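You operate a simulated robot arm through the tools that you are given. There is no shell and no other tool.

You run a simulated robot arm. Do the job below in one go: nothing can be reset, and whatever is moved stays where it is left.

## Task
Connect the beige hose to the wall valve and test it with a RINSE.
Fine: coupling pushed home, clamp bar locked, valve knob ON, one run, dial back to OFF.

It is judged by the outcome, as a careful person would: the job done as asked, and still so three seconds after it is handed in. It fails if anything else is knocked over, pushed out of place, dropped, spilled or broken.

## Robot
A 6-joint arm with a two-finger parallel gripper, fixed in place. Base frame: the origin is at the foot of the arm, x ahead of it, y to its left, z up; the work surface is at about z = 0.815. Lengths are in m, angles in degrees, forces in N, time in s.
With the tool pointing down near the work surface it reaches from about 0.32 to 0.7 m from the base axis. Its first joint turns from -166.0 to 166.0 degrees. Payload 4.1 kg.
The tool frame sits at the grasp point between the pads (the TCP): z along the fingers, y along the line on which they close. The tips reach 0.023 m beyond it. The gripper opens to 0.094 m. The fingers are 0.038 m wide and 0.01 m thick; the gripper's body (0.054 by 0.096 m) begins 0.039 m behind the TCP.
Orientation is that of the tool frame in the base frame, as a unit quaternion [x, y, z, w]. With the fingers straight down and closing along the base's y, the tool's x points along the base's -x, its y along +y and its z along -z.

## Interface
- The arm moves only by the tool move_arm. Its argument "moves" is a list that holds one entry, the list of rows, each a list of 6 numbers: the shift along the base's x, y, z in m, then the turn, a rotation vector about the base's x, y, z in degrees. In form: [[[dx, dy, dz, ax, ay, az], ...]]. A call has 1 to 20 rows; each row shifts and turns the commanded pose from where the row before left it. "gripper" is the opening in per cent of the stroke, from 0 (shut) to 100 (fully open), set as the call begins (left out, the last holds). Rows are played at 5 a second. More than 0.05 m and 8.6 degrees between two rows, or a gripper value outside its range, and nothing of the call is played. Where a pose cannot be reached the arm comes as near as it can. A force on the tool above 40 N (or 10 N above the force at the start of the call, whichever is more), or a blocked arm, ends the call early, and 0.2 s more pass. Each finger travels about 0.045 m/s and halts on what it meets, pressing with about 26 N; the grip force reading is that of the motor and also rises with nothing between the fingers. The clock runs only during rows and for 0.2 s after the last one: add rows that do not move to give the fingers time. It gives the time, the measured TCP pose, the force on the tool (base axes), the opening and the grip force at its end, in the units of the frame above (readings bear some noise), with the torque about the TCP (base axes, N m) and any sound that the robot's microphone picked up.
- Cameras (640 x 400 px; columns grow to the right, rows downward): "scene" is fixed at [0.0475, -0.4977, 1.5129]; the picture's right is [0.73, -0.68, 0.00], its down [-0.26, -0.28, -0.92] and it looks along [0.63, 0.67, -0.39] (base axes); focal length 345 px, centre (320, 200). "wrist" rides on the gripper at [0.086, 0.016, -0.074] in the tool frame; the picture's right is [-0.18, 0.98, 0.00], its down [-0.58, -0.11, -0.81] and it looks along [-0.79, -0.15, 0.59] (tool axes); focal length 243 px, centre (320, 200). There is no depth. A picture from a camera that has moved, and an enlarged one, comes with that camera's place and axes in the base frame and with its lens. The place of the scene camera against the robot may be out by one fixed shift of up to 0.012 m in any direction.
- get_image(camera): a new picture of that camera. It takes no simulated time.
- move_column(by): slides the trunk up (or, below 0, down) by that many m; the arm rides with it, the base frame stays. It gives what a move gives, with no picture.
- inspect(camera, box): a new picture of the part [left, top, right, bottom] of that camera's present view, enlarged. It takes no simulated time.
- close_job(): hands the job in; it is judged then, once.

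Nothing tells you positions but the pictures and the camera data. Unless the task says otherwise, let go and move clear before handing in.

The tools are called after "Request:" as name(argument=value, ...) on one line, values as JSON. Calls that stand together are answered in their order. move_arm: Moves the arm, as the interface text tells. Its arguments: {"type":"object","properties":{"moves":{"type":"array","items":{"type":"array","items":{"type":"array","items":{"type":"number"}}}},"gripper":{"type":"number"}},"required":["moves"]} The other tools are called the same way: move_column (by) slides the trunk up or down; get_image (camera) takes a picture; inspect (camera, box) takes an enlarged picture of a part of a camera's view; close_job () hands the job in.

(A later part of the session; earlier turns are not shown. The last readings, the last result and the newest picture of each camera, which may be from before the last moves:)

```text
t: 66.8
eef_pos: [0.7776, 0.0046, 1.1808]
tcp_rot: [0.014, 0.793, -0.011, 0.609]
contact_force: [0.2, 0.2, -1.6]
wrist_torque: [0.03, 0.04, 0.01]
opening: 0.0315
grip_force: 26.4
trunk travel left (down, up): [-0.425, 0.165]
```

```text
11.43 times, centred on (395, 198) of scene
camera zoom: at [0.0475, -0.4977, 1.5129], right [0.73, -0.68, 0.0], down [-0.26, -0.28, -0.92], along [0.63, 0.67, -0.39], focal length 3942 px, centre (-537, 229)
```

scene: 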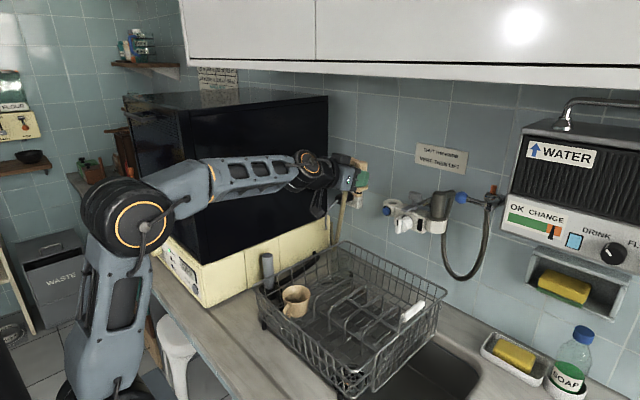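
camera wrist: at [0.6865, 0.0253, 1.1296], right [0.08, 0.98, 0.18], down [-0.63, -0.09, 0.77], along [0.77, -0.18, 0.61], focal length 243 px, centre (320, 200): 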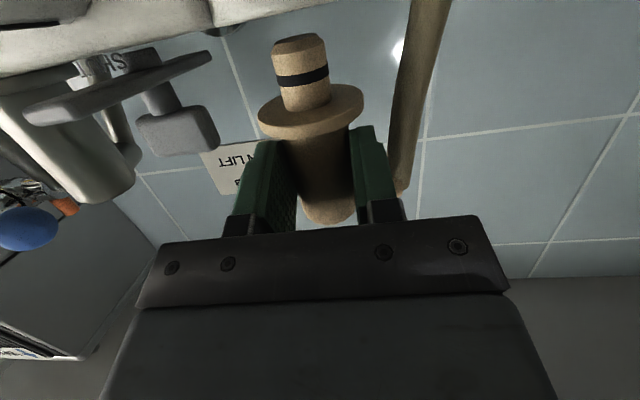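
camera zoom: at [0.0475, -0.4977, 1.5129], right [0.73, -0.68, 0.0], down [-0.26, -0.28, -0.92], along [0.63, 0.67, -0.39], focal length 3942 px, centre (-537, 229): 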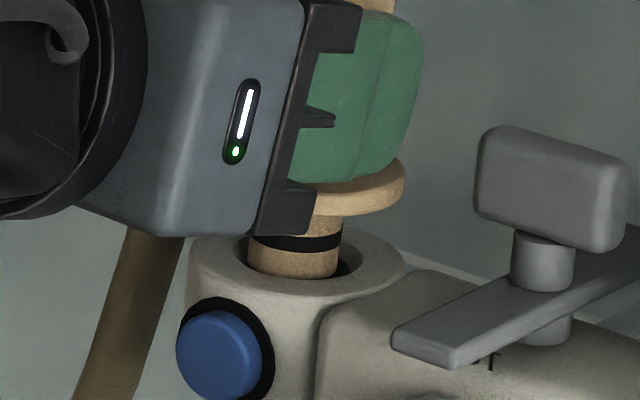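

Request:
move_arm(moves=[[[0.0003, -0.0003, -0.002, 0, 0, 0], [0, 0, -0.002, 0, 0, 0], [0, 0, -0.002, 0, 0, 0], [0, 0, 0, 0, 0, 0]]])

Request:
inspect(camera="scene", box=[375, 180, 415, 215])

```text
t: 67.8
eef_pos: [0.7781, 0.004, 1.1746]
tcp_rot: [0.014, 0.793, -0.011, 0.609]
contact_force: [2.3, -1.0, 0.0]
wrist_torque: [-0.08, -0.11, -0.02]
opening: 0.0311
grip_force: 26.3
trunk travel left (down, up): [-0.425, 0.165]
```

```text
11.43 times, centred on (395, 198) of scene
camera zoom: at [0.0475, -0.4977, 1.5129], right [0.73, -0.68, 0.0], down [-0.26, -0.28, -0.92], along [0.63, 0.67, -0.39], focal length 3942 px, centre (-537, 229)
```

zoom: 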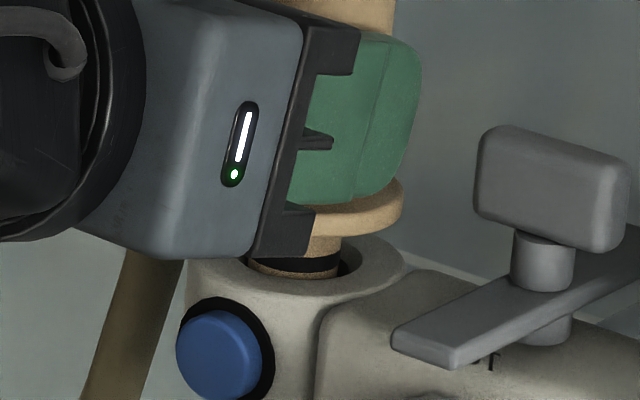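

Request:
move_arm(moves=[[[0.001, -0.0006, 0, 0, 0, 0], [0, 0, -0.002, 0, 0, 0], [0, 0, -0.002, 0, 0, 0], [0, 0, -0.002, 0, 0, 0], [0, 0, 0, 0, 0, 0]]])

```text
t: 69.0
eef_pos: [0.7792, 0.0048, 1.1684]
tcp_rot: [0.014, 0.793, -0.011, 0.609]
contact_force: [-1.4, -0.5, -0.9]
wrist_torque: [0.02, 0.0, 0.0]
opening: 0.031
grip_force: 26.0
trunk travel left (down, up): [-0.425, 0.165]
```

Request:
move_arm(moves=[[[0, 0, -0.002, 0, 0, 0], [0, 0, -0.002, 0, 0, 0], [0, 0, -0.002, 0, 0, 0], [0, 0, -0.002, 0, 0, 0], [0, 0, 0, 0, 0, 0]]])

Request:
inspect(camera="scene", box=[375, 180, 415, 215])

```text
t: 70.2
eef_pos: [0.7779, 0.0018, 1.1617]
tcp_rot: [0.015, 0.793, -0.012, 0.609]
contact_force: [1.0, 0.3, 3.0]
wrist_torque: [0.02, -0.18, 0.03]
opening: 0.0312
grip_force: 26.3
trunk travel left (down, up): [-0.425, 0.165]
```

```text
11.43 times, centred on (395, 198) of scene
camera zoom: at [0.0475, -0.4977, 1.5129], right [0.73, -0.68, 0.0], down [-0.26, -0.28, -0.92], along [0.63, 0.67, -0.39], focal length 3942 px, centre (-537, 229)
```

zoom: 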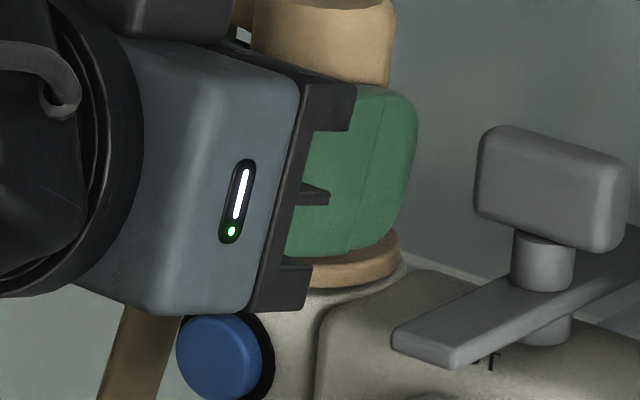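

Request:
move_arm(moves=[[[0, 0, -0.002, 0, 0, 0], [0, 0, -0.002, 0, 0, 0], [0, 0, 0, 0, 0, 0]]])

Request:
inspect(camera="scene", box=[375, 180, 415, 215])

```text
t: 71.0
eef_pos: [0.7771, 0.0035, 1.1609]
tcp_rot: [0.014, 0.791, -0.011, 0.611]
contact_force: [2.5, 1.5, 19.4]
wrist_torque: [0.03, -0.94, 0.09]
opening: 0.0315
grip_force: 26.2
trunk travel left (down, up): [-0.425, 0.165]
```

```text
11.43 times, centred on (395, 198) of scene
camera zoom: at [0.0475, -0.4977, 1.5129], right [0.73, -0.68, 0.0], down [-0.26, -0.28, -0.92], along [0.63, 0.67, -0.39], focal length 3942 px, centre (-537, 229)
```

zoom: 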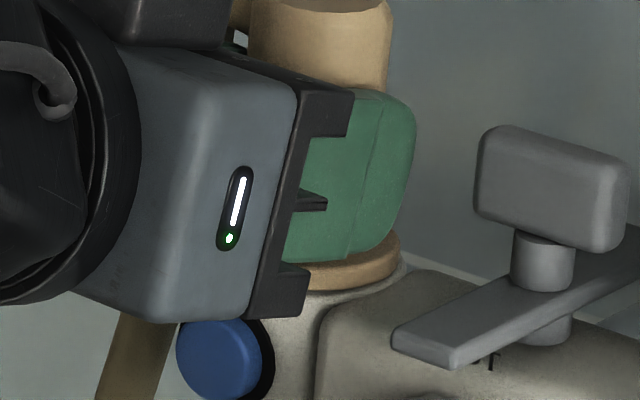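

Request:
inspect(camera="scene", box=[388, 192, 416, 212])

Request:
inspect(camera="wrist", box=[180, 0, 420, 140])

```text
16.00 times, centred on (402, 202) of scene
camera zoom: at [0.0475, -0.4977, 1.5129], right [0.73, -0.68, 0.0], down [-0.26, -0.28, -0.92], along [0.63, 0.67, -0.39], focal length 5519 px, centre (-992, 168)
```

zoom: 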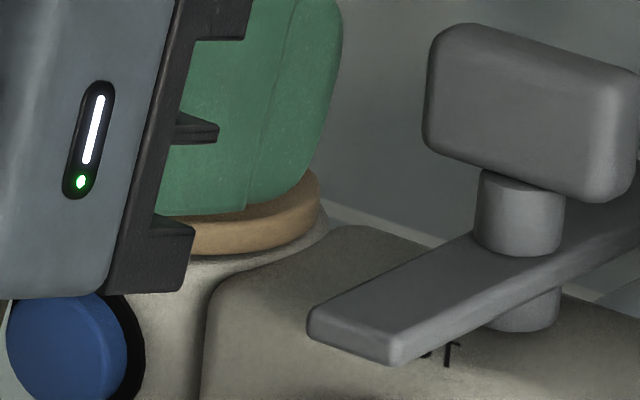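

```text
2.67 times, centred on (300, 70) of wrist
camera zoom: at [0.6861, 0.0231, 1.0967], right [0.08, 0.98, 0.18], down [-0.64, -0.09, 0.77], along [0.77, -0.18, 0.62], focal length 647 px, centre (373, 547)
```

zoom: 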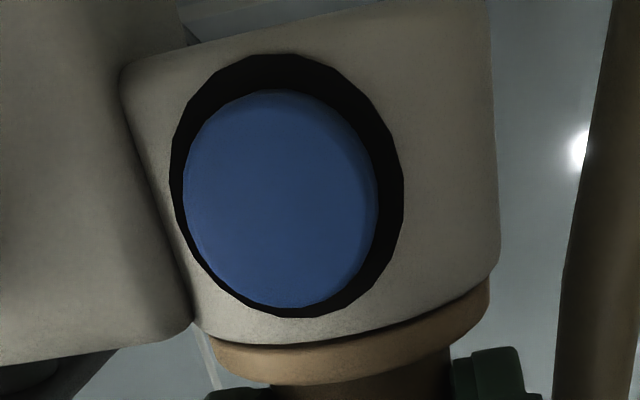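

Request:
move_arm(moves=[[[0, 0, 0, 0, -1.0, 0], [0, 0, -0.002, 0, -0.5, 0], [0, 0, -0.001, 0, 0, 0], [0, 0, 0, 0, 0, 0]]])

Request:
inspect(camera="wrist", box=[180, 0, 420, 140])

```text
t: 72.0
eef_pos: [0.7767, 0.0036, 1.1591]
tcp_rot: [0.014, 0.783, -0.011, 0.622]
contact_force: [-0.5, 3.2, 25.0]
wrist_torque: [0.01, -0.43, 0.11]
opening: 0.0314
grip_force: 26.1
trunk travel left (down, up): [-0.425, 0.165]
```

```text
2.67 times, centred on (300, 70) of wrist
camera zoom: at [0.6872, 0.0232, 1.0921], right [0.08, 0.98, 0.18], down [-0.66, -0.09, 0.75], along [0.75, -0.18, 0.64], focal length 647 px, centre (373, 547)
```

zoom: 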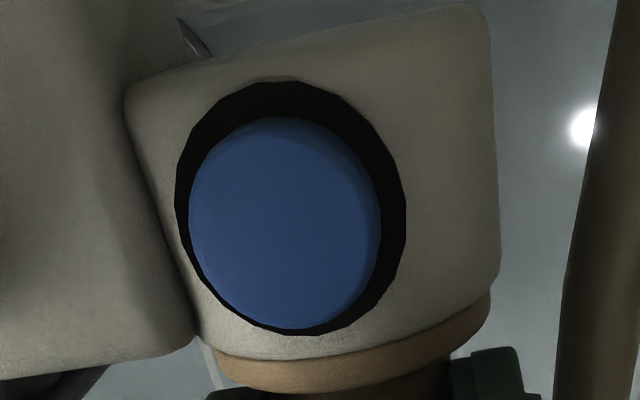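

Request:
move_arm(moves=[[[0, 0, 0.002, 0, 0, 0], [0, 0, 0.001, 0, 0, 0], [0, 0, 0, 0, 0, 0]]])

```text
t: 72.8
eef_pos: [0.7772, 0.0028, 1.1583]
tcp_rot: [0.015, 0.784, -0.011, 0.62]
contact_force: [-4.8, 4.3, 16.0]
wrist_torque: [0.05, -0.49, 0.14]
opening: 0.0311
grip_force: 26.0
trunk travel left (down, up): [-0.425, 0.165]
```

Request:
move_arm(moves=[[[0.001, -0.001, 0.002, 0, 0, 0], [0, 0, 0.002, 0, 0, 0], [0, 0, 0, 0, 0, 0]]])

```text
t: 73.6
eef_pos: [0.7798, 0.0024, 1.1592]
tcp_rot: [0.014, 0.787, -0.011, 0.617]
contact_force: [-7.5, 6.0, -0.3]
wrist_torque: [0.2, 0.24, 0.07]
opening: 0.0312
grip_force: 26.1
trunk travel left (down, up): [-0.425, 0.165]
```

Request:
move_arm(moves=[[[-0.002, 0.002, 0, 0, 0, 0], [-0.001, 0.001, 0, 0, 0, 0], [0, 0, 0, 0, 0, 0]]])

```text
t: 74.4
eef_pos: [0.7779, 0.0047, 1.1597]
tcp_rot: [0.015, 0.785, -0.012, 0.619]
contact_force: [0.5, 0.3, -1.5]
wrist_torque: [0.03, 0.06, 0.0]
opening: 0.0309
grip_force: 26.3
trunk travel left (down, up): [-0.425, 0.165]
```

Request:
move_arm(moves=[[[0, 0, 0, 0, 0, 0], [0, 0, 0, 0, 0, 0], [0, 0, 0, 0, 0, 0]]], gripper=52)

Request:
inspect(camera="scene", box=[370, 165, 430, 215])

```text
t: 75.2
eef_pos: [0.7783, 0.0049, 1.1606]
tcp_rot: [0.014, 0.785, -0.011, 0.619]
contact_force: [0.9, 0.1, 0.2]
wrist_torque: [-0.02, 0.0, 0.04]
opening: 0.0489
grip_force: 0.0
trunk travel left (down, up): [-0.425, 0.165]
```

```text
8.00 times, centred on (400, 190) of scene
camera zoom: at [0.0475, -0.4977, 1.5129], right [0.73, -0.68, 0.0], down [-0.26, -0.28, -0.92], along [0.63, 0.67, -0.39], focal length 2760 px, centre (-320, 280)
```

zoom: 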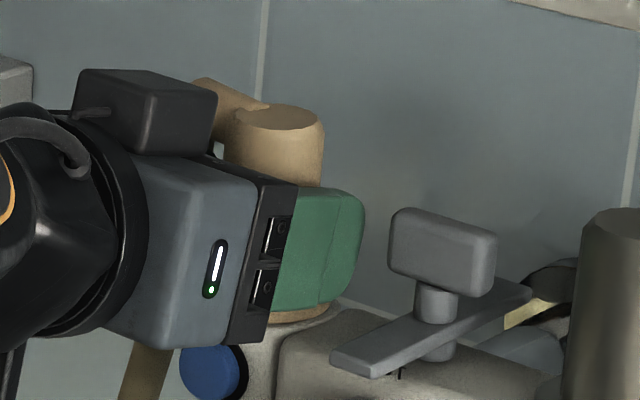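

Request:
move_arm(moves=[[[-0.01, 0, 0, 0, 0, 0], [-0.015, 0, 0, 0, 0, 0], [-0.02, 0, 0, 0, 0, 0], [-0.025, 0, 0, 0, 0, 0], [-0.03, 0, 0, 0, 0, 0], [-0.03, 0, 0, 0, 0, 0], [0, 0, 0, 0, 0, 0]]])

Request:
inspect(camera="scene", box=[365, 150, 455, 240])

Request:
get_image(camera="wrist")

Request:
get_image(camera="scene")

```text
t: 76.8
eef_pos: [0.6499, 0.0057, 1.1605]
tcp_rot: [0.016, 0.785, -0.012, 0.619]
contact_force: [1.1, -0.8, 1.3]
wrist_torque: [0.01, 0.01, -0.02]
opening: 0.0489
grip_force: 0.1
trunk travel left (down, up): [-0.425, 0.165]
```

```text
4.44 times, centred on (410, 195) of scene
camera zoom: at [0.0475, -0.4977, 1.5129], right [0.73, -0.68, 0.0], down [-0.26, -0.28, -0.92], along [0.63, 0.67, -0.39], focal length 1533 px, centre (-80, 222)
```

zoom: 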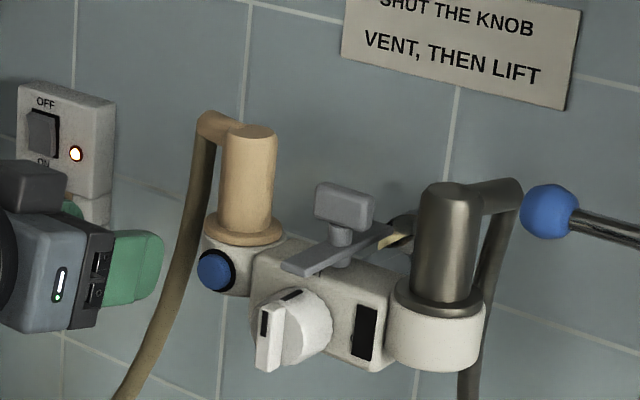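

```text
taken
camera wrist: at [0.5592, 0.0255, 1.0939], right [0.08, 0.98, 0.18], down [-0.65, -0.09, 0.75], along [0.75, -0.18, 0.63], focal length 243 px, centre (320, 200)
```

wrist: 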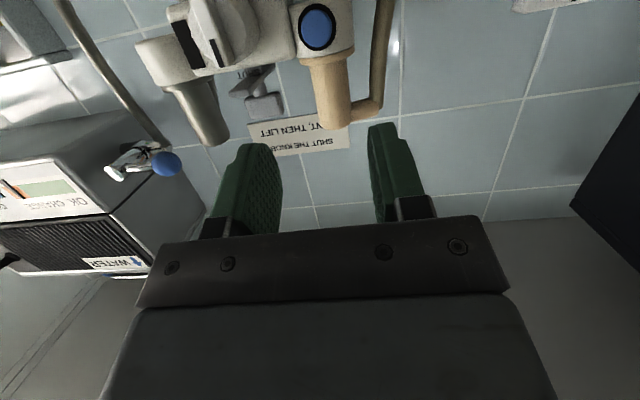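

```text
taken
```

scene: 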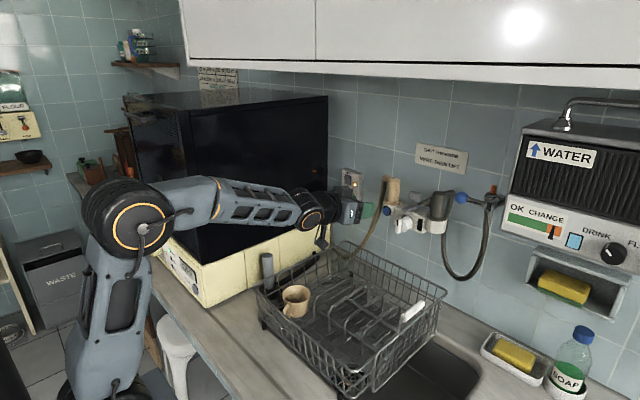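

The beige coupling is seated flat on the left port and stands on its own. Next is the clamp bar: it pivots at its middle (about (0.793, -0.064)) and should swing across both flanges, so I close the fingers and line up to the right of its front end.

Request:
move_arm(moves=[[[0, -0.02, 0, 0, 0, 0], [0, -0.025, 0, 0, 0, 0], [0, -0.025, -0.002, 0, 0, 0], [0, -0.021, -0.002, 0, 0, 0], [0.02, 0, 0, 0, 0, 0], [0.02, 0, 0, 0, 0, 0], [0, 0, 0, 0, 0, 0]]], gripper=0)

Request:
inspect(camera="scene", box=[375, 160, 455, 240])

Request:
get_image(camera="wrist")

```text
t: 78.4
eef_pos: [0.6724, -0.037, 1.1489]
tcp_rot: [0.072, 0.801, -0.003, 0.595]
contact_force: [0.2, -0.2, 0.4]
wrist_torque: [0.02, 0.01, -0.01]
opening: 0.0
grip_force: 26.2
out of reach, approached as far as the arm can: row 1, 2, 3, 4, 5, 6
trunk travel left (down, up): [-0.425, 0.165]
```

```text
5.00 times, centred on (415, 200) of scene
camera zoom: at [0.0475, -0.4977, 1.5129], right [0.73, -0.68, 0.0], down [-0.26, -0.28, -0.92], along [0.63, 0.67, -0.39], focal length 1725 px, centre (-155, 200)
```

zoom: 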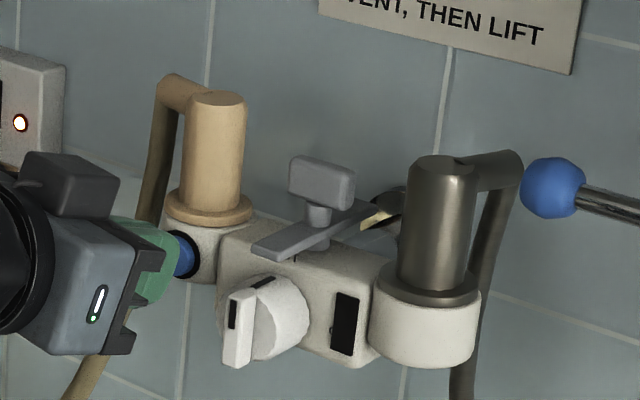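

```text
taken
camera wrist: at [0.581, -0.0043, 1.0908], right [0.17, 0.95, 0.26], down [-0.62, -0.1, 0.78], along [0.77, -0.29, 0.57], focal length 243 px, centre (320, 200)
```

wrist: 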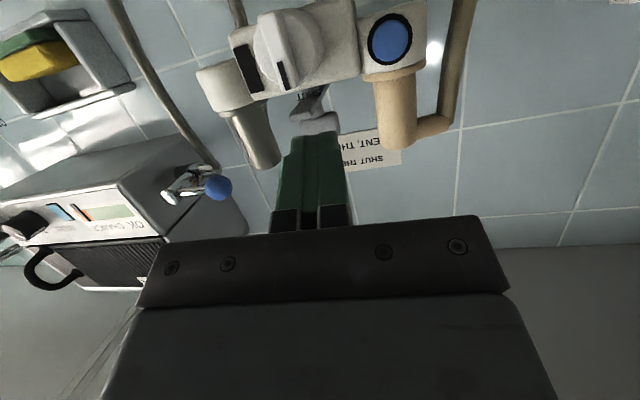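

Request:
move_arm(moves=[[[0, 0, 0, 0, 0, 2], [0, 0, 0, 0, 0, 2], [0, 0, 0, 0, 0, 0]]])

Request:
move_arm(moves=[[[-0.02, 0, 0, 0, 0, 0], [-0.02, 0, 0, 0, 0, 0], [-0.02, 0, 0, 0, 0, 0], [0, 0, 0, 0, 0, 0]]])

Request:
get_image(camera="scene")

```text
t: 79.2
eef_pos: [0.6761, -0.055, 1.1366]
tcp_rot: [0.054, 0.822, -0.006, 0.566]
contact_force: [-0.4, -0.6, -0.9]
wrist_torque: [-0.02, 0.01, 0.01]
opening: 0.0
grip_force: 25.6
out of reach, approached as far as the arm can: row 1, 2
trunk travel left (down, up): [-0.425, 0.165]
```

```text
t: 80.2
eef_pos: [0.6197, -0.0554, 1.1385]
tcp_rot: [0.054, 0.823, -0.005, 0.565]
contact_force: [-0.1, 0.0, -0.4]
wrist_torque: [-0.02, -0.02, 0.0]
opening: 0.0001
grip_force: 25.5
out of reach, approached as far as the arm can: row 2
trunk travel left (down, up): [-0.425, 0.165]
```

```text
taken
```

scene: 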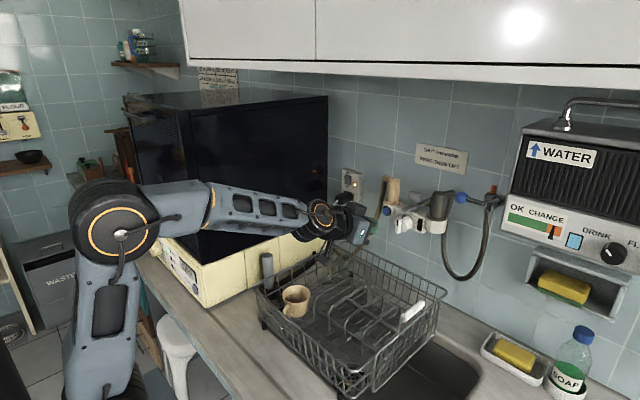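

The wrist was nearly in line with the forearm there, which locks sideways motion. I tip the hand to about 50° so the wrist has room, then go to the right of the bar's front end.

Request:
move_arm(moves=[[[0, 0, 0.015, 0, 6.3, 0], [0, -0.005, 0.015, 0, 6.3, 0], [0.01, -0.005, 0.01, 0, 6.3, 0], [0.01, -0.01, 0, -1.1, 0.2, 6.1], [0.01, -0.01, 0, 0, 0, 0], [0, 0, 0, 0, 0, 0]]])

Request:
get_image(camera="wrist")

Request:
inspect(camera="scene", box=[345, 150, 455, 240])

```text
t: 81.6
eef_pos: [0.6491, -0.0936, 1.1668]
tcp_rot: [0.022, 0.885, -0.027, 0.464]
contact_force: [0.0, -0.9, -0.4]
wrist_torque: [0.02, -0.02, 0.0]
opening: 0.0
grip_force: 26.2
out of reach, approached as far as the arm can: row 1, 2
trunk travel left (down, up): [-0.425, 0.165]
```

```text
taken
camera wrist: at [0.542, -0.0717, 1.1384], right [0.17, 0.98, 0.12], down [-0.34, -0.06, 0.94], along [0.93, -0.2, 0.32], focal length 243 px, centre (320, 200)
```

wrist: 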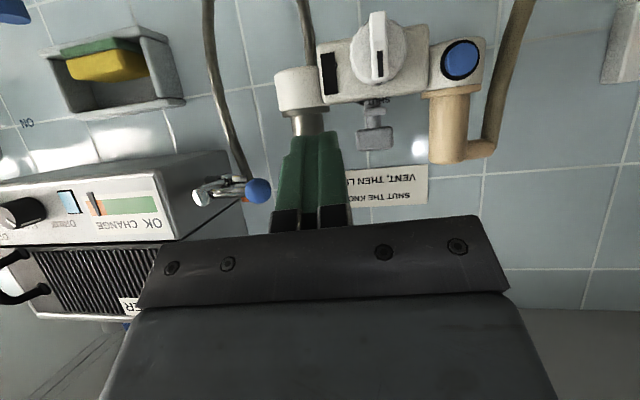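

```text
4.44 times, centred on (400, 195) of scene
camera zoom: at [0.0475, -0.4977, 1.5129], right [0.73, -0.68, 0.0], down [-0.26, -0.28, -0.92], along [0.63, 0.67, -0.39], focal length 1533 px, centre (-36, 222)
```

zoom: 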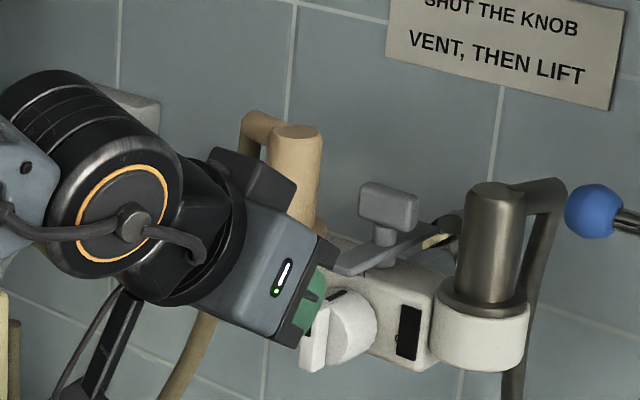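

Request:
move_arm(moves=[[[0.01, 0.004, 0, 0, 4.5, 2], [0.025, 0.004, -0.002, 0, 0, 0], [0.025, 0, -0.002, 0, 0, 0], [0.025, 0, -0.002, 0, 0, 0], [0, 0, 0, 0, 0, 0]]])

Request:
get_image(camera="wrist")

Request:
inspect(camera="scene", box=[365, 160, 455, 240])

```text
t: 82.8
eef_pos: [0.7358, -0.0861, 1.1624]
tcp_rot: [0.005, 0.903, -0.02, 0.43]
contact_force: [-0.5, 0.3, -0.6]
wrist_torque: [0.02, 0.0, 0.02]
opening: 0.0
grip_force: 26.2
trunk travel left (down, up): [-0.425, 0.165]
```

```text
taken
camera wrist: at [0.6257, -0.0672, 1.143], right [0.14, 0.98, 0.11], down [-0.26, -0.07, 0.96], along [0.95, -0.17, 0.25], focal length 243 px, centre (320, 200)
```

wrist: 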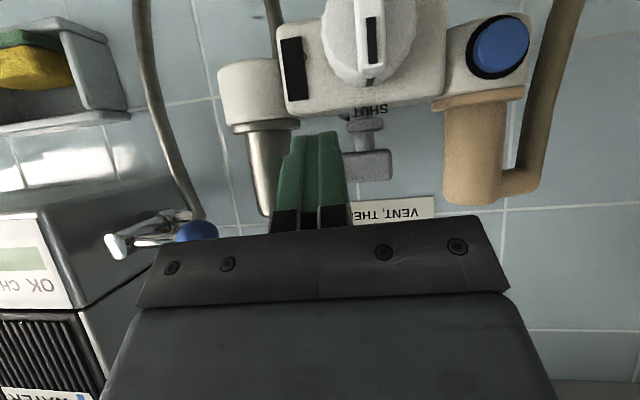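

```text
5.00 times, centred on (410, 200) of scene
camera zoom: at [0.0475, -0.4977, 1.5129], right [0.73, -0.68, 0.0], down [-0.26, -0.28, -0.92], along [0.63, 0.67, -0.39], focal length 1725 px, centre (-130, 200)
```

zoom: 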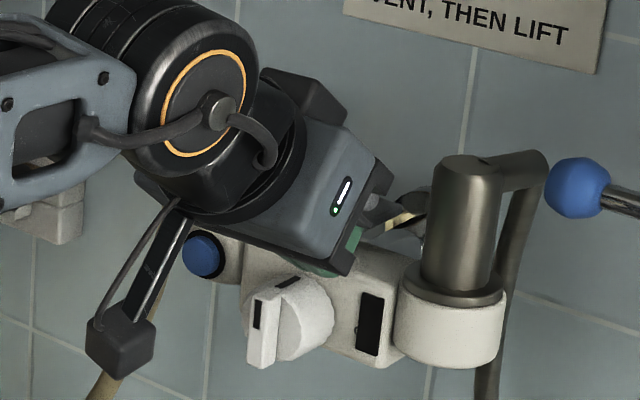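

Request:
inspect(camera="wrist", box=[260, 0, 460, 130])

Request:
inspect(camera="wrist", box=[270, 90, 410, 220])

```text
3.08 times, centred on (360, 65) of wrist
camera zoom: at [0.6257, -0.0672, 1.143], right [0.14, 0.98, 0.11], down [-0.26, -0.07, 0.96], along [0.95, -0.17, 0.25], focal length 746 px, centre (197, 615)
```

zoom: 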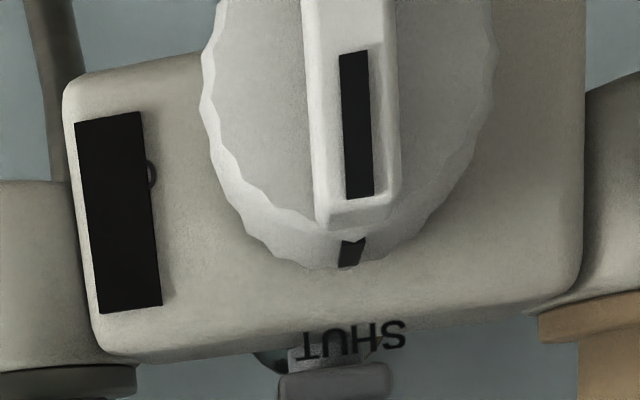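

```text
3.08 times, centred on (340, 155) of wrist
camera zoom: at [0.6257, -0.0672, 1.143], right [0.14, 0.98, 0.11], down [-0.26, -0.07, 0.96], along [0.95, -0.17, 0.25], focal length 746 px, centre (258, 338)
```

zoom: 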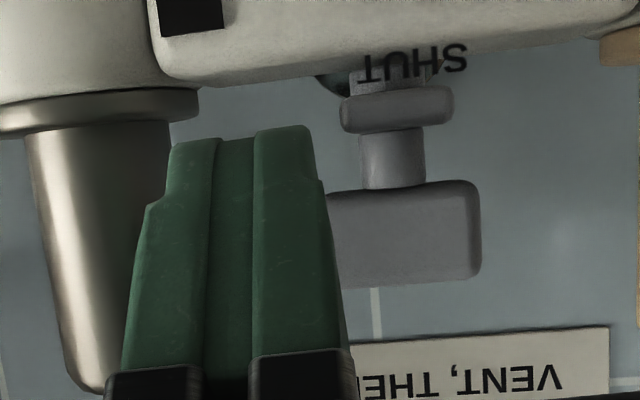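

The label SHUT sits above the knob and a black patch covers the label on its right side, with the edge of an "O" peeking out, so ON is to the right. I now slide the closed fingertips beside the bar's front end and push it toward the beige coupling.

Request:
move_arm(moves=[[[0.008, 0, -0.001, 0, 0, 0], [0.008, 0, 0, 0, 0, 0], [0, 0.004, 0, 0, 0, 0], [0, 0.004, 0, 0, 0, 0], [0, 0.004, 0, 0, 0, 0], [0, 0.004, 0, 0, 0, 0], [0, 0, 0, 0, 0, 0]]])

Request:
get_image(camera="wrist")

Request:
inspect(camera="scene", box=[365, 160, 455, 240])

```text
t: 84.4
eef_pos: [0.7513, -0.0793, 1.1621]
tcp_rot: [0.007, 0.902, -0.02, 0.431]
contact_force: [3.4, -33.2, 6.0]
wrist_torque: [-0.63, -0.1, 0.03]
opening: 0.0002
grip_force: 26.3
trunk travel left (down, up): [-0.425, 0.165]
```

```text
taken
camera wrist: at [0.6409, -0.0602, 1.142], right [0.15, 0.98, 0.11], down [-0.27, -0.07, 0.96], along [0.95, -0.17, 0.25], focal length 243 px, centre (320, 200)
```

wrist: 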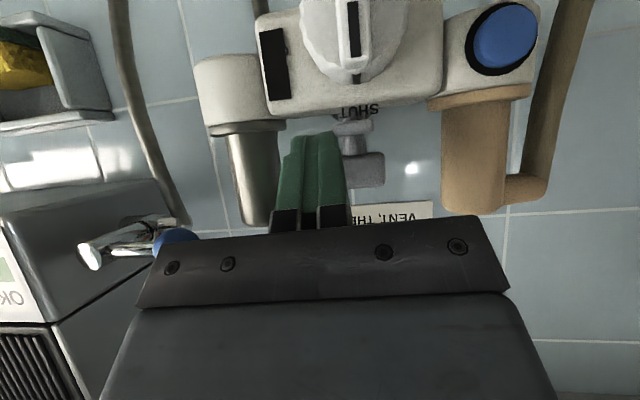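

```text
5.00 times, centred on (410, 200) of scene
camera zoom: at [0.0475, -0.4977, 1.5129], right [0.73, -0.68, 0.0], down [-0.26, -0.28, -0.92], along [0.63, 0.67, -0.39], focal length 1725 px, centre (-130, 200)
```

zoom: 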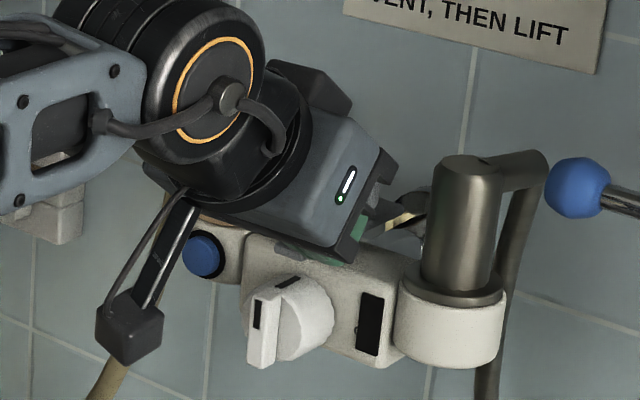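

Request:
move_arm(moves=[[[0, -0.008, 0, 0, 0, 0], [0, -0.006, 0, 0, 0, 0], [-0.004, 0, 0.012, 0, 0, 0], [0, 0, 0.012, 0, 0, 0], [0, 0.015, 0, 0, 0, 0], [0, 0.02, 0, 0, 0, 0], [0, 0.01, 0, 0, 0, 0], [0, 0, 0, 0, 0, 0]]])

Request:
get_image(camera="wrist")

Request:
inspect(camera="scene", box=[365, 160, 455, 240])

```text
t: 86.2
eef_pos: [0.7453, -0.0384, 1.1829]
tcp_rot: [0.005, 0.903, -0.021, 0.429]
contact_force: [0.1, -0.4, -0.4]
wrist_torque: [0.03, -0.02, 0.05]
opening: 0.0001
grip_force: 25.7
trunk travel left (down, up): [-0.425, 0.165]
```

```text
taken
camera wrist: at [0.6351, -0.0205, 1.1639], right [0.14, 0.98, 0.11], down [-0.26, -0.07, 0.96], along [0.95, -0.17, 0.25], focal length 243 px, centre (320, 200)
```

wrist: 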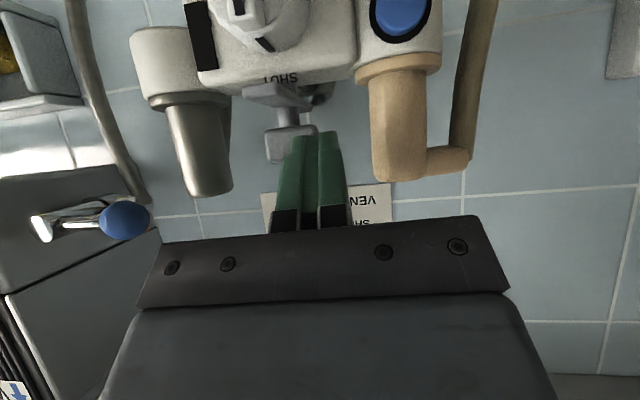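

```text
5.00 times, centred on (410, 200) of scene
camera zoom: at [0.0475, -0.4977, 1.5129], right [0.73, -0.68, 0.0], down [-0.26, -0.28, -0.92], along [0.63, 0.67, -0.39], focal length 1725 px, centre (-130, 200)
```

zoom: 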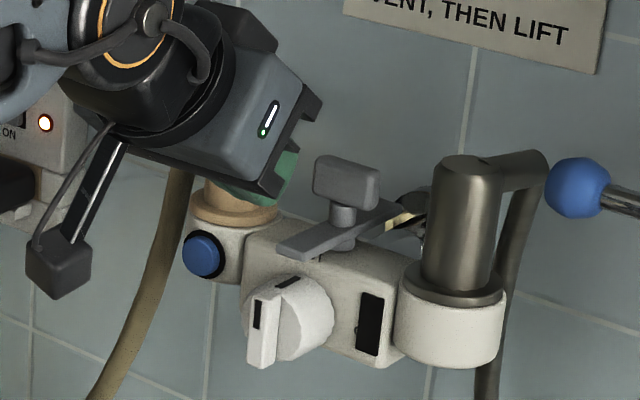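

Request:
inspect(camera="wrist", box=[190, 0, 400, 170])

Request:
inspect(camera="scene", box=[410, 185, 445, 215])

```text
2.35 times, centred on (295, 85) of wrist
camera zoom: at [0.6351, -0.0205, 1.1639], right [0.14, 0.98, 0.11], down [-0.26, -0.07, 0.96], along [0.95, -0.17, 0.25], focal length 571 px, centre (379, 471)
```

zoom: 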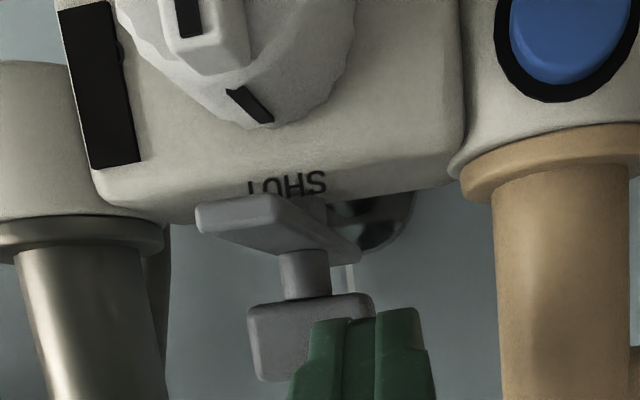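

```text
13.33 times, centred on (428, 200) of scene
camera zoom: at [0.0475, -0.4977, 1.5129], right [0.73, -0.68, 0.0], down [-0.26, -0.28, -0.92], along [0.63, 0.67, -0.39], focal length 4599 px, centre (-1113, 200)
```

zoom: 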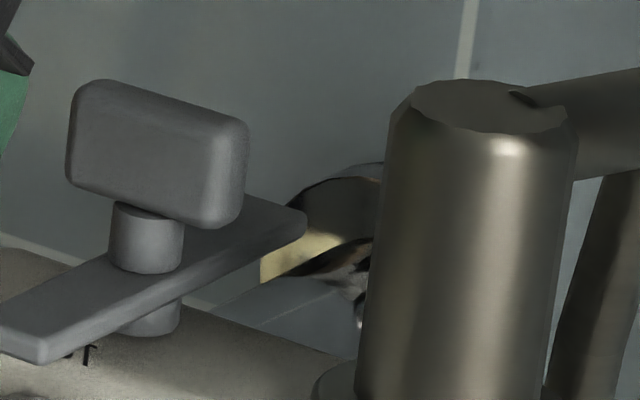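

Request:
move_arm(moves=[[[0.003, 0.003, -0.01, 0, 0, 0], [0.003, 0, -0.01, 0, 0, 0], [0, 0, 0, 0, 0, 0]]])

Request:
move_arm(moves=[[[0, -0.004, 0, 0, 0, 0], [0, -0.004, 0, 0, 0, 0], [0, -0.004, 0, 0, 0, 0], [0, -0.004, 0, 0, 0, 0], [0, 0, 0, 0, 0, 0]]])

Request:
inspect(camera="scene", box=[365, 160, 455, 240])

Request:
get_image(camera="wrist")

```text
t: 87.0
eef_pos: [0.7536, -0.0344, 1.164]
tcp_rot: [0.005, 0.902, -0.02, 0.43]
contact_force: [-0.2, -0.1, 0.7]
wrist_torque: [0.0, -0.02, 0.01]
opening: 0.0
grip_force: 26.6
trunk travel left (down, up): [-0.425, 0.165]
```

```text
t: 88.2
eef_pos: [0.7525, -0.0532, 1.1647]
tcp_rot: [0.006, 0.903, -0.021, 0.43]
contact_force: [-1.5, 1.0, 0.7]
wrist_torque: [0.03, 0.0, 0.0]
opening: 0.0
grip_force: 25.7
trunk travel left (down, up): [-0.425, 0.165]
```

```text
5.00 times, centred on (410, 200) of scene
camera zoom: at [0.0475, -0.4977, 1.5129], right [0.73, -0.68, 0.0], down [-0.26, -0.28, -0.92], along [0.63, 0.67, -0.39], focal length 1725 px, centre (-130, 200)
```

zoom: 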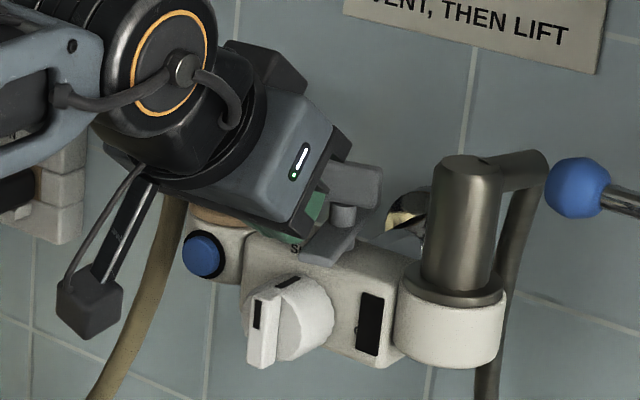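

```text
taken
camera wrist: at [0.643, -0.034, 1.1449], right [0.14, 0.98, 0.11], down [-0.26, -0.07, 0.96], along [0.95, -0.17, 0.25], focal length 243 px, centre (320, 200)
```

wrist: 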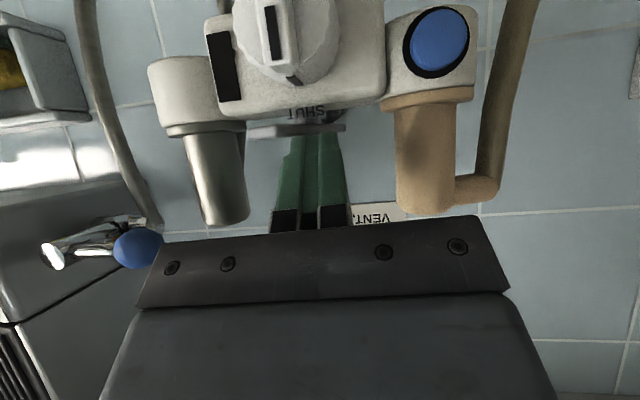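

The bar swings easily this way (front end toward the right). I follow its arc with the fingertips until it lies across both flanges.

Request:
move_arm(moves=[[[-0.001, -0.004, -0.002, 0, 0, 0], [-0.001, -0.004, 0, 0, 0, 0], [0, -0.004, 0, 0, 0, 0], [0.002, -0.006, 0, 0, 0, 0], [0.002, -0.006, 0, 0, 0, 0], [0, 0, 0, 0, 0, 0]]])

Request:
inspect(camera="scene", box=[365, 160, 455, 240])

Request:
inspect(camera="wrist", box=[190, 0, 420, 170])

```text
t: 89.6
eef_pos: [0.7546, -0.0776, 1.1616]
tcp_rot: [0.006, 0.903, -0.021, 0.429]
contact_force: [-0.4, -0.5, 0.0]
wrist_torque: [0.03, 0.03, 0.0]
opening: 0.0003
grip_force: 25.9
trunk travel left (down, up): [-0.425, 0.165]
```

```text
5.00 times, centred on (410, 200) of scene
camera zoom: at [0.0475, -0.4977, 1.5129], right [0.73, -0.68, 0.0], down [-0.26, -0.28, -0.92], along [0.63, 0.67, -0.39], focal length 1725 px, centre (-130, 200)
```

zoom: 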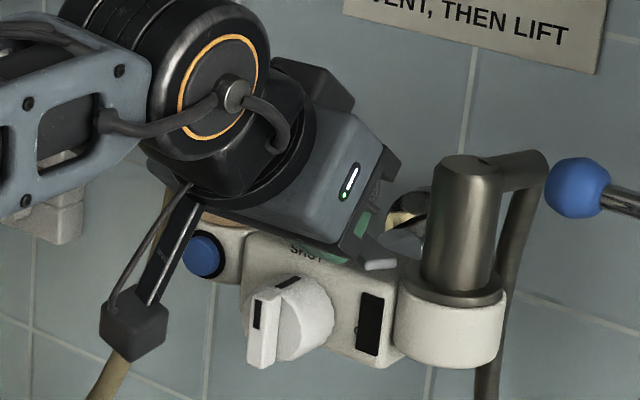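

```text
2.35 times, centred on (305, 85) of wrist
camera zoom: at [0.6452, -0.0592, 1.142], right [0.14, 0.98, 0.11], down [-0.26, -0.07, 0.96], along [0.95, -0.17, 0.25], focal length 571 px, centre (355, 471)
```

zoom: 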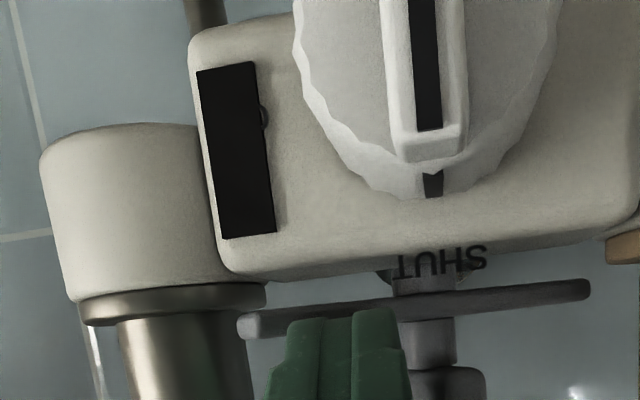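

Request:
move_arm(moves=[[[0.0035, -0.004, 0, 0, 0, 0], [0.0037, -0.004, 0, 0, 0, 0], [0.0035, -0.002, 0, 0, 0, 0], [0.0035, -0.002, 0, 0, 0, 0], [0, 0, 0, 0, 0, 0]]])

Request:
inspect(camera="wrist", box=[190, 0, 420, 170])

Request:
inspect(camera="scene", box=[365, 160, 455, 240])

```text
t: 90.8
eef_pos: [0.7701, -0.0894, 1.1622]
tcp_rot: [0.006, 0.903, -0.021, 0.43]
contact_force: [-0.5, 0.4, 1.2]
wrist_torque: [-0.03, 0.02, -0.03]
opening: 0.0
grip_force: 25.8
trunk travel left (down, up): [-0.425, 0.165]
```

```text
2.35 times, centred on (305, 85) of wrist
camera zoom: at [0.6592, -0.0703, 1.1425], right [0.14, 0.98, 0.11], down [-0.26, -0.07, 0.96], along [0.95, -0.17, 0.25], focal length 571 px, centre (355, 471)
```

zoom: 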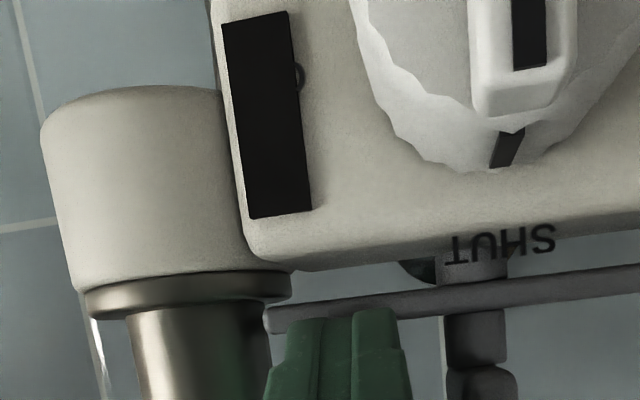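

```text
5.00 times, centred on (410, 200) of scene
camera zoom: at [0.0475, -0.4977, 1.5129], right [0.73, -0.68, 0.0], down [-0.26, -0.28, -0.92], along [0.63, 0.67, -0.39], focal length 1725 px, centre (-130, 200)
```

zoom: 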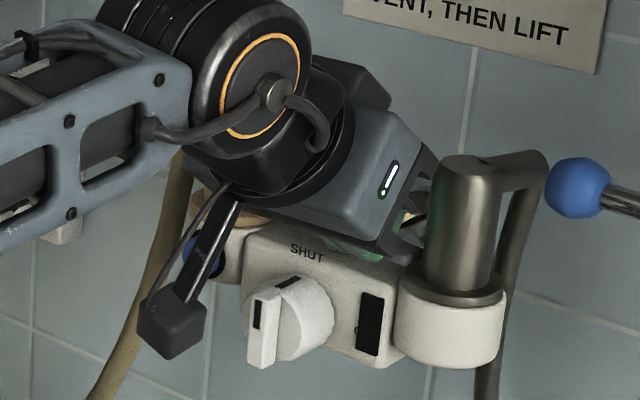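

Request:
move_arm(moves=[[[0.002, 0, 0, 0, 0, 0], [0.002, 0, 0, 0, 0, 0], [0.002, 0, 0, 0, 0, 0], [0, 0, 0, 0, 0, 0]]])

Request:
inspect(camera="wrist", box=[190, 0, 480, 170])

```text
t: 91.8
eef_pos: [0.7743, -0.0897, 1.1633]
tcp_rot: [0.005, 0.903, -0.02, 0.43]
contact_force: [-14.0, 1.5, -1.6]
wrist_torque: [0.01, 0.31, 0.14]
opening: 0.0001
grip_force: 25.8
trunk travel left (down, up): [-0.425, 0.165]
```

```text
2.21 times, centred on (335, 85) of wrist
camera zoom: at [0.6632, -0.0714, 1.1435], right [0.14, 0.98, 0.11], down [-0.26, -0.07, 0.96], along [0.95, -0.17, 0.25], focal length 535 px, centre (287, 454)
```

zoom: 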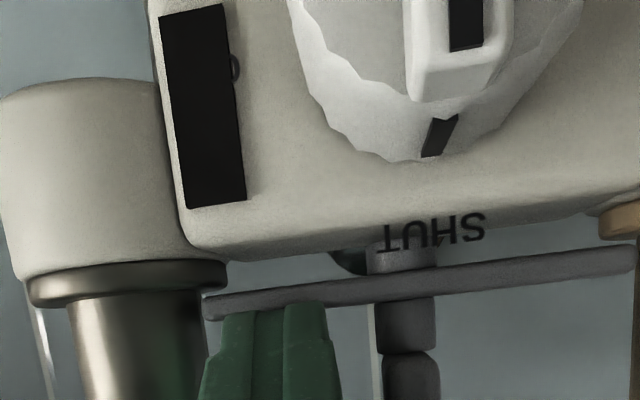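

Request:
move_arm(moves=[[[0.002, 0, 0, 0, 0, 0], [0.001, 0, 0, 0, 0, 0], [0, 0, 0, 0, 0, 0]]])

Request:
move_arm(moves=[[[-0.01, 0, 0, 0, 0, 0], [-0.02, 0, 0.005, 0, 0, 0], [-0.03, 0.01, 0.01, 0, 0, 0], [-0.03, 0.01, 0.01, 0, 0, 0], [0, 0.01, 0, 0, 0, 0], [0, 0, 0, 0, 0, 0]]])

Request:
inspect(camera="scene", box=[375, 160, 455, 240])

Request:
get_image(camera="wrist")

```text
t: 92.6
eef_pos: [0.7753, -0.0911, 1.1658]
tcp_rot: [0.006, 0.902, -0.02, 0.431]
contact_force: [-28.5, 0.1, -1.3]
wrist_torque: [-0.06, 0.64, 0.2]
opening: 0.0
grip_force: 26.1
trunk travel left (down, up): [-0.425, 0.165]
```

```text
t: 94.0
eef_pos: [0.6891, -0.0605, 1.1887]
tcp_rot: [0.005, 0.903, -0.019, 0.43]
contact_force: [0.4, 0.4, -0.3]
wrist_torque: [-0.02, -0.02, -0.02]
opening: 0.0
grip_force: 26.1
trunk travel left (down, up): [-0.425, 0.165]
```

```text
5.00 times, centred on (415, 200) of scene
camera zoom: at [0.0475, -0.4977, 1.5129], right [0.73, -0.68, 0.0], down [-0.26, -0.28, -0.92], along [0.63, 0.67, -0.39], focal length 1725 px, centre (-155, 200)
```

zoom: 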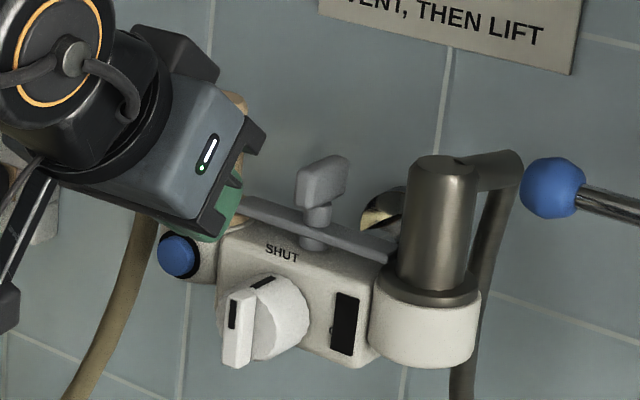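

```text
taken
camera wrist: at [0.5784, -0.0414, 1.168], right [0.14, 0.98, 0.11], down [-0.26, -0.07, 0.96], along [0.95, -0.17, 0.25], focal length 243 px, centre (320, 200)
```

wrist: 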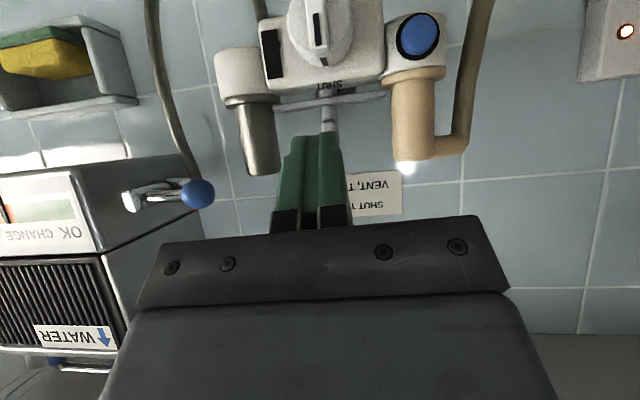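

Request:
inspect(camera="scene", box=[412, 205, 452, 235])

Request:
inspect(camera="wrist", box=[240, 10, 330, 90])

Request:
inspect(camera="scene", box=[385, 180, 445, 230])

```text
13.33 times, centred on (432, 220) of scene
camera zoom: at [0.0475, -0.4977, 1.5129], right [0.73, -0.68, 0.0], down [-0.26, -0.28, -0.92], along [0.63, 0.67, -0.39], focal length 4599 px, centre (-1173, -67)
```

zoom: 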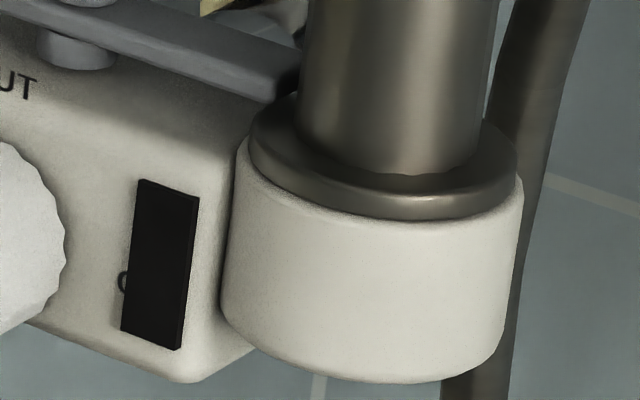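

```text
5.00 times, centred on (285, 50) of wrist
camera zoom: at [0.5784, -0.0414, 1.168], right [0.14, 0.98, 0.11], down [-0.26, -0.07, 0.96], along [0.95, -0.17, 0.25], focal length 1213 px, centre (495, 950)
```

zoom: 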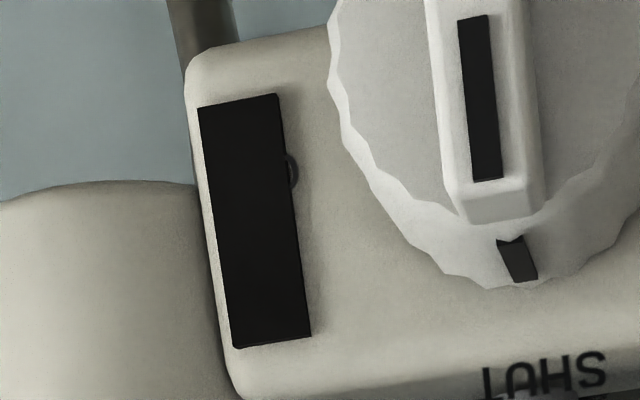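

```text
8.00 times, centred on (415, 205) of scene
camera zoom: at [0.0475, -0.4977, 1.5129], right [0.73, -0.68, 0.0], down [-0.26, -0.28, -0.92], along [0.63, 0.67, -0.39], focal length 2760 px, centre (-440, 160)
```

zoom: 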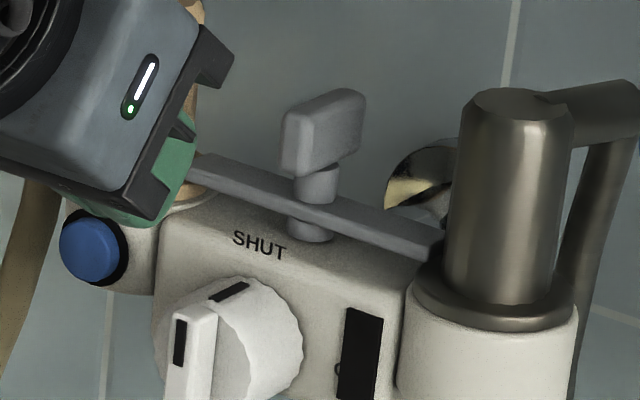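

The clamp bar now lies across both flanges, against its stop. Next is the knob: I place the closed fingertips to the left of its fin's upper end, to turn it clockwise from SHUT to ON.

Request:
move_arm(moves=[[[0, 0.014, -0.015, 0, 0, 0], [0, 0.014, -0.015, 0, 0, 0], [0.012, 0, -0.015, 0, 0, 0], [0.012, 0, -0.014, 0, 0, 0], [0.01, 0, 0, 0, 0, 0], [0, 0, 0, 0, 0, 0]]])

Request:
inspect(camera="scene", box=[375, 165, 445, 235])

Request:
inspect(camera="wrist", box=[190, 0, 420, 170])

```text
t: 95.4
eef_pos: [0.7233, -0.0313, 1.1295]
tcp_rot: [0.006, 0.902, -0.021, 0.431]
contact_force: [0.3, 0.0, 0.2]
wrist_torque: [0.02, -0.01, 0.01]
opening: 0.0
grip_force: 26.3
trunk travel left (down, up): [-0.425, 0.165]
```

```text
5.71 times, centred on (410, 200) of scene
camera zoom: at [0.0475, -0.4977, 1.5129], right [0.73, -0.68, 0.0], down [-0.26, -0.28, -0.92], along [0.63, 0.67, -0.39], focal length 1971 px, centre (-194, 200)
```

zoom: 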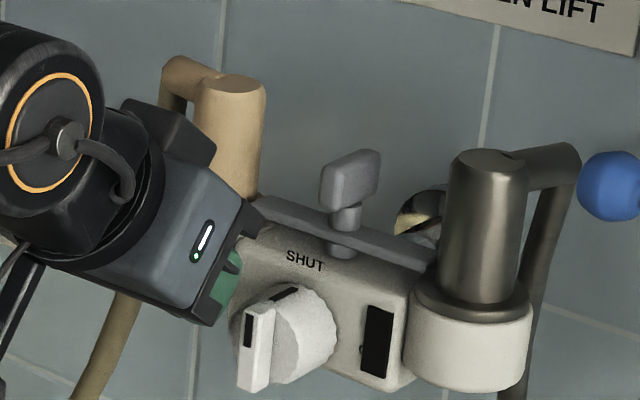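

```text
2.35 times, centred on (305, 85) of wrist
camera zoom: at [0.6131, -0.0132, 1.1102], right [0.14, 0.98, 0.11], down [-0.26, -0.07, 0.96], along [0.95, -0.17, 0.25], focal length 571 px, centre (355, 471)
```

zoom: 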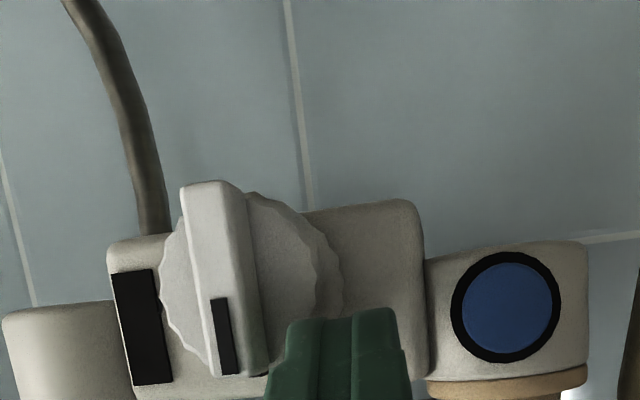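

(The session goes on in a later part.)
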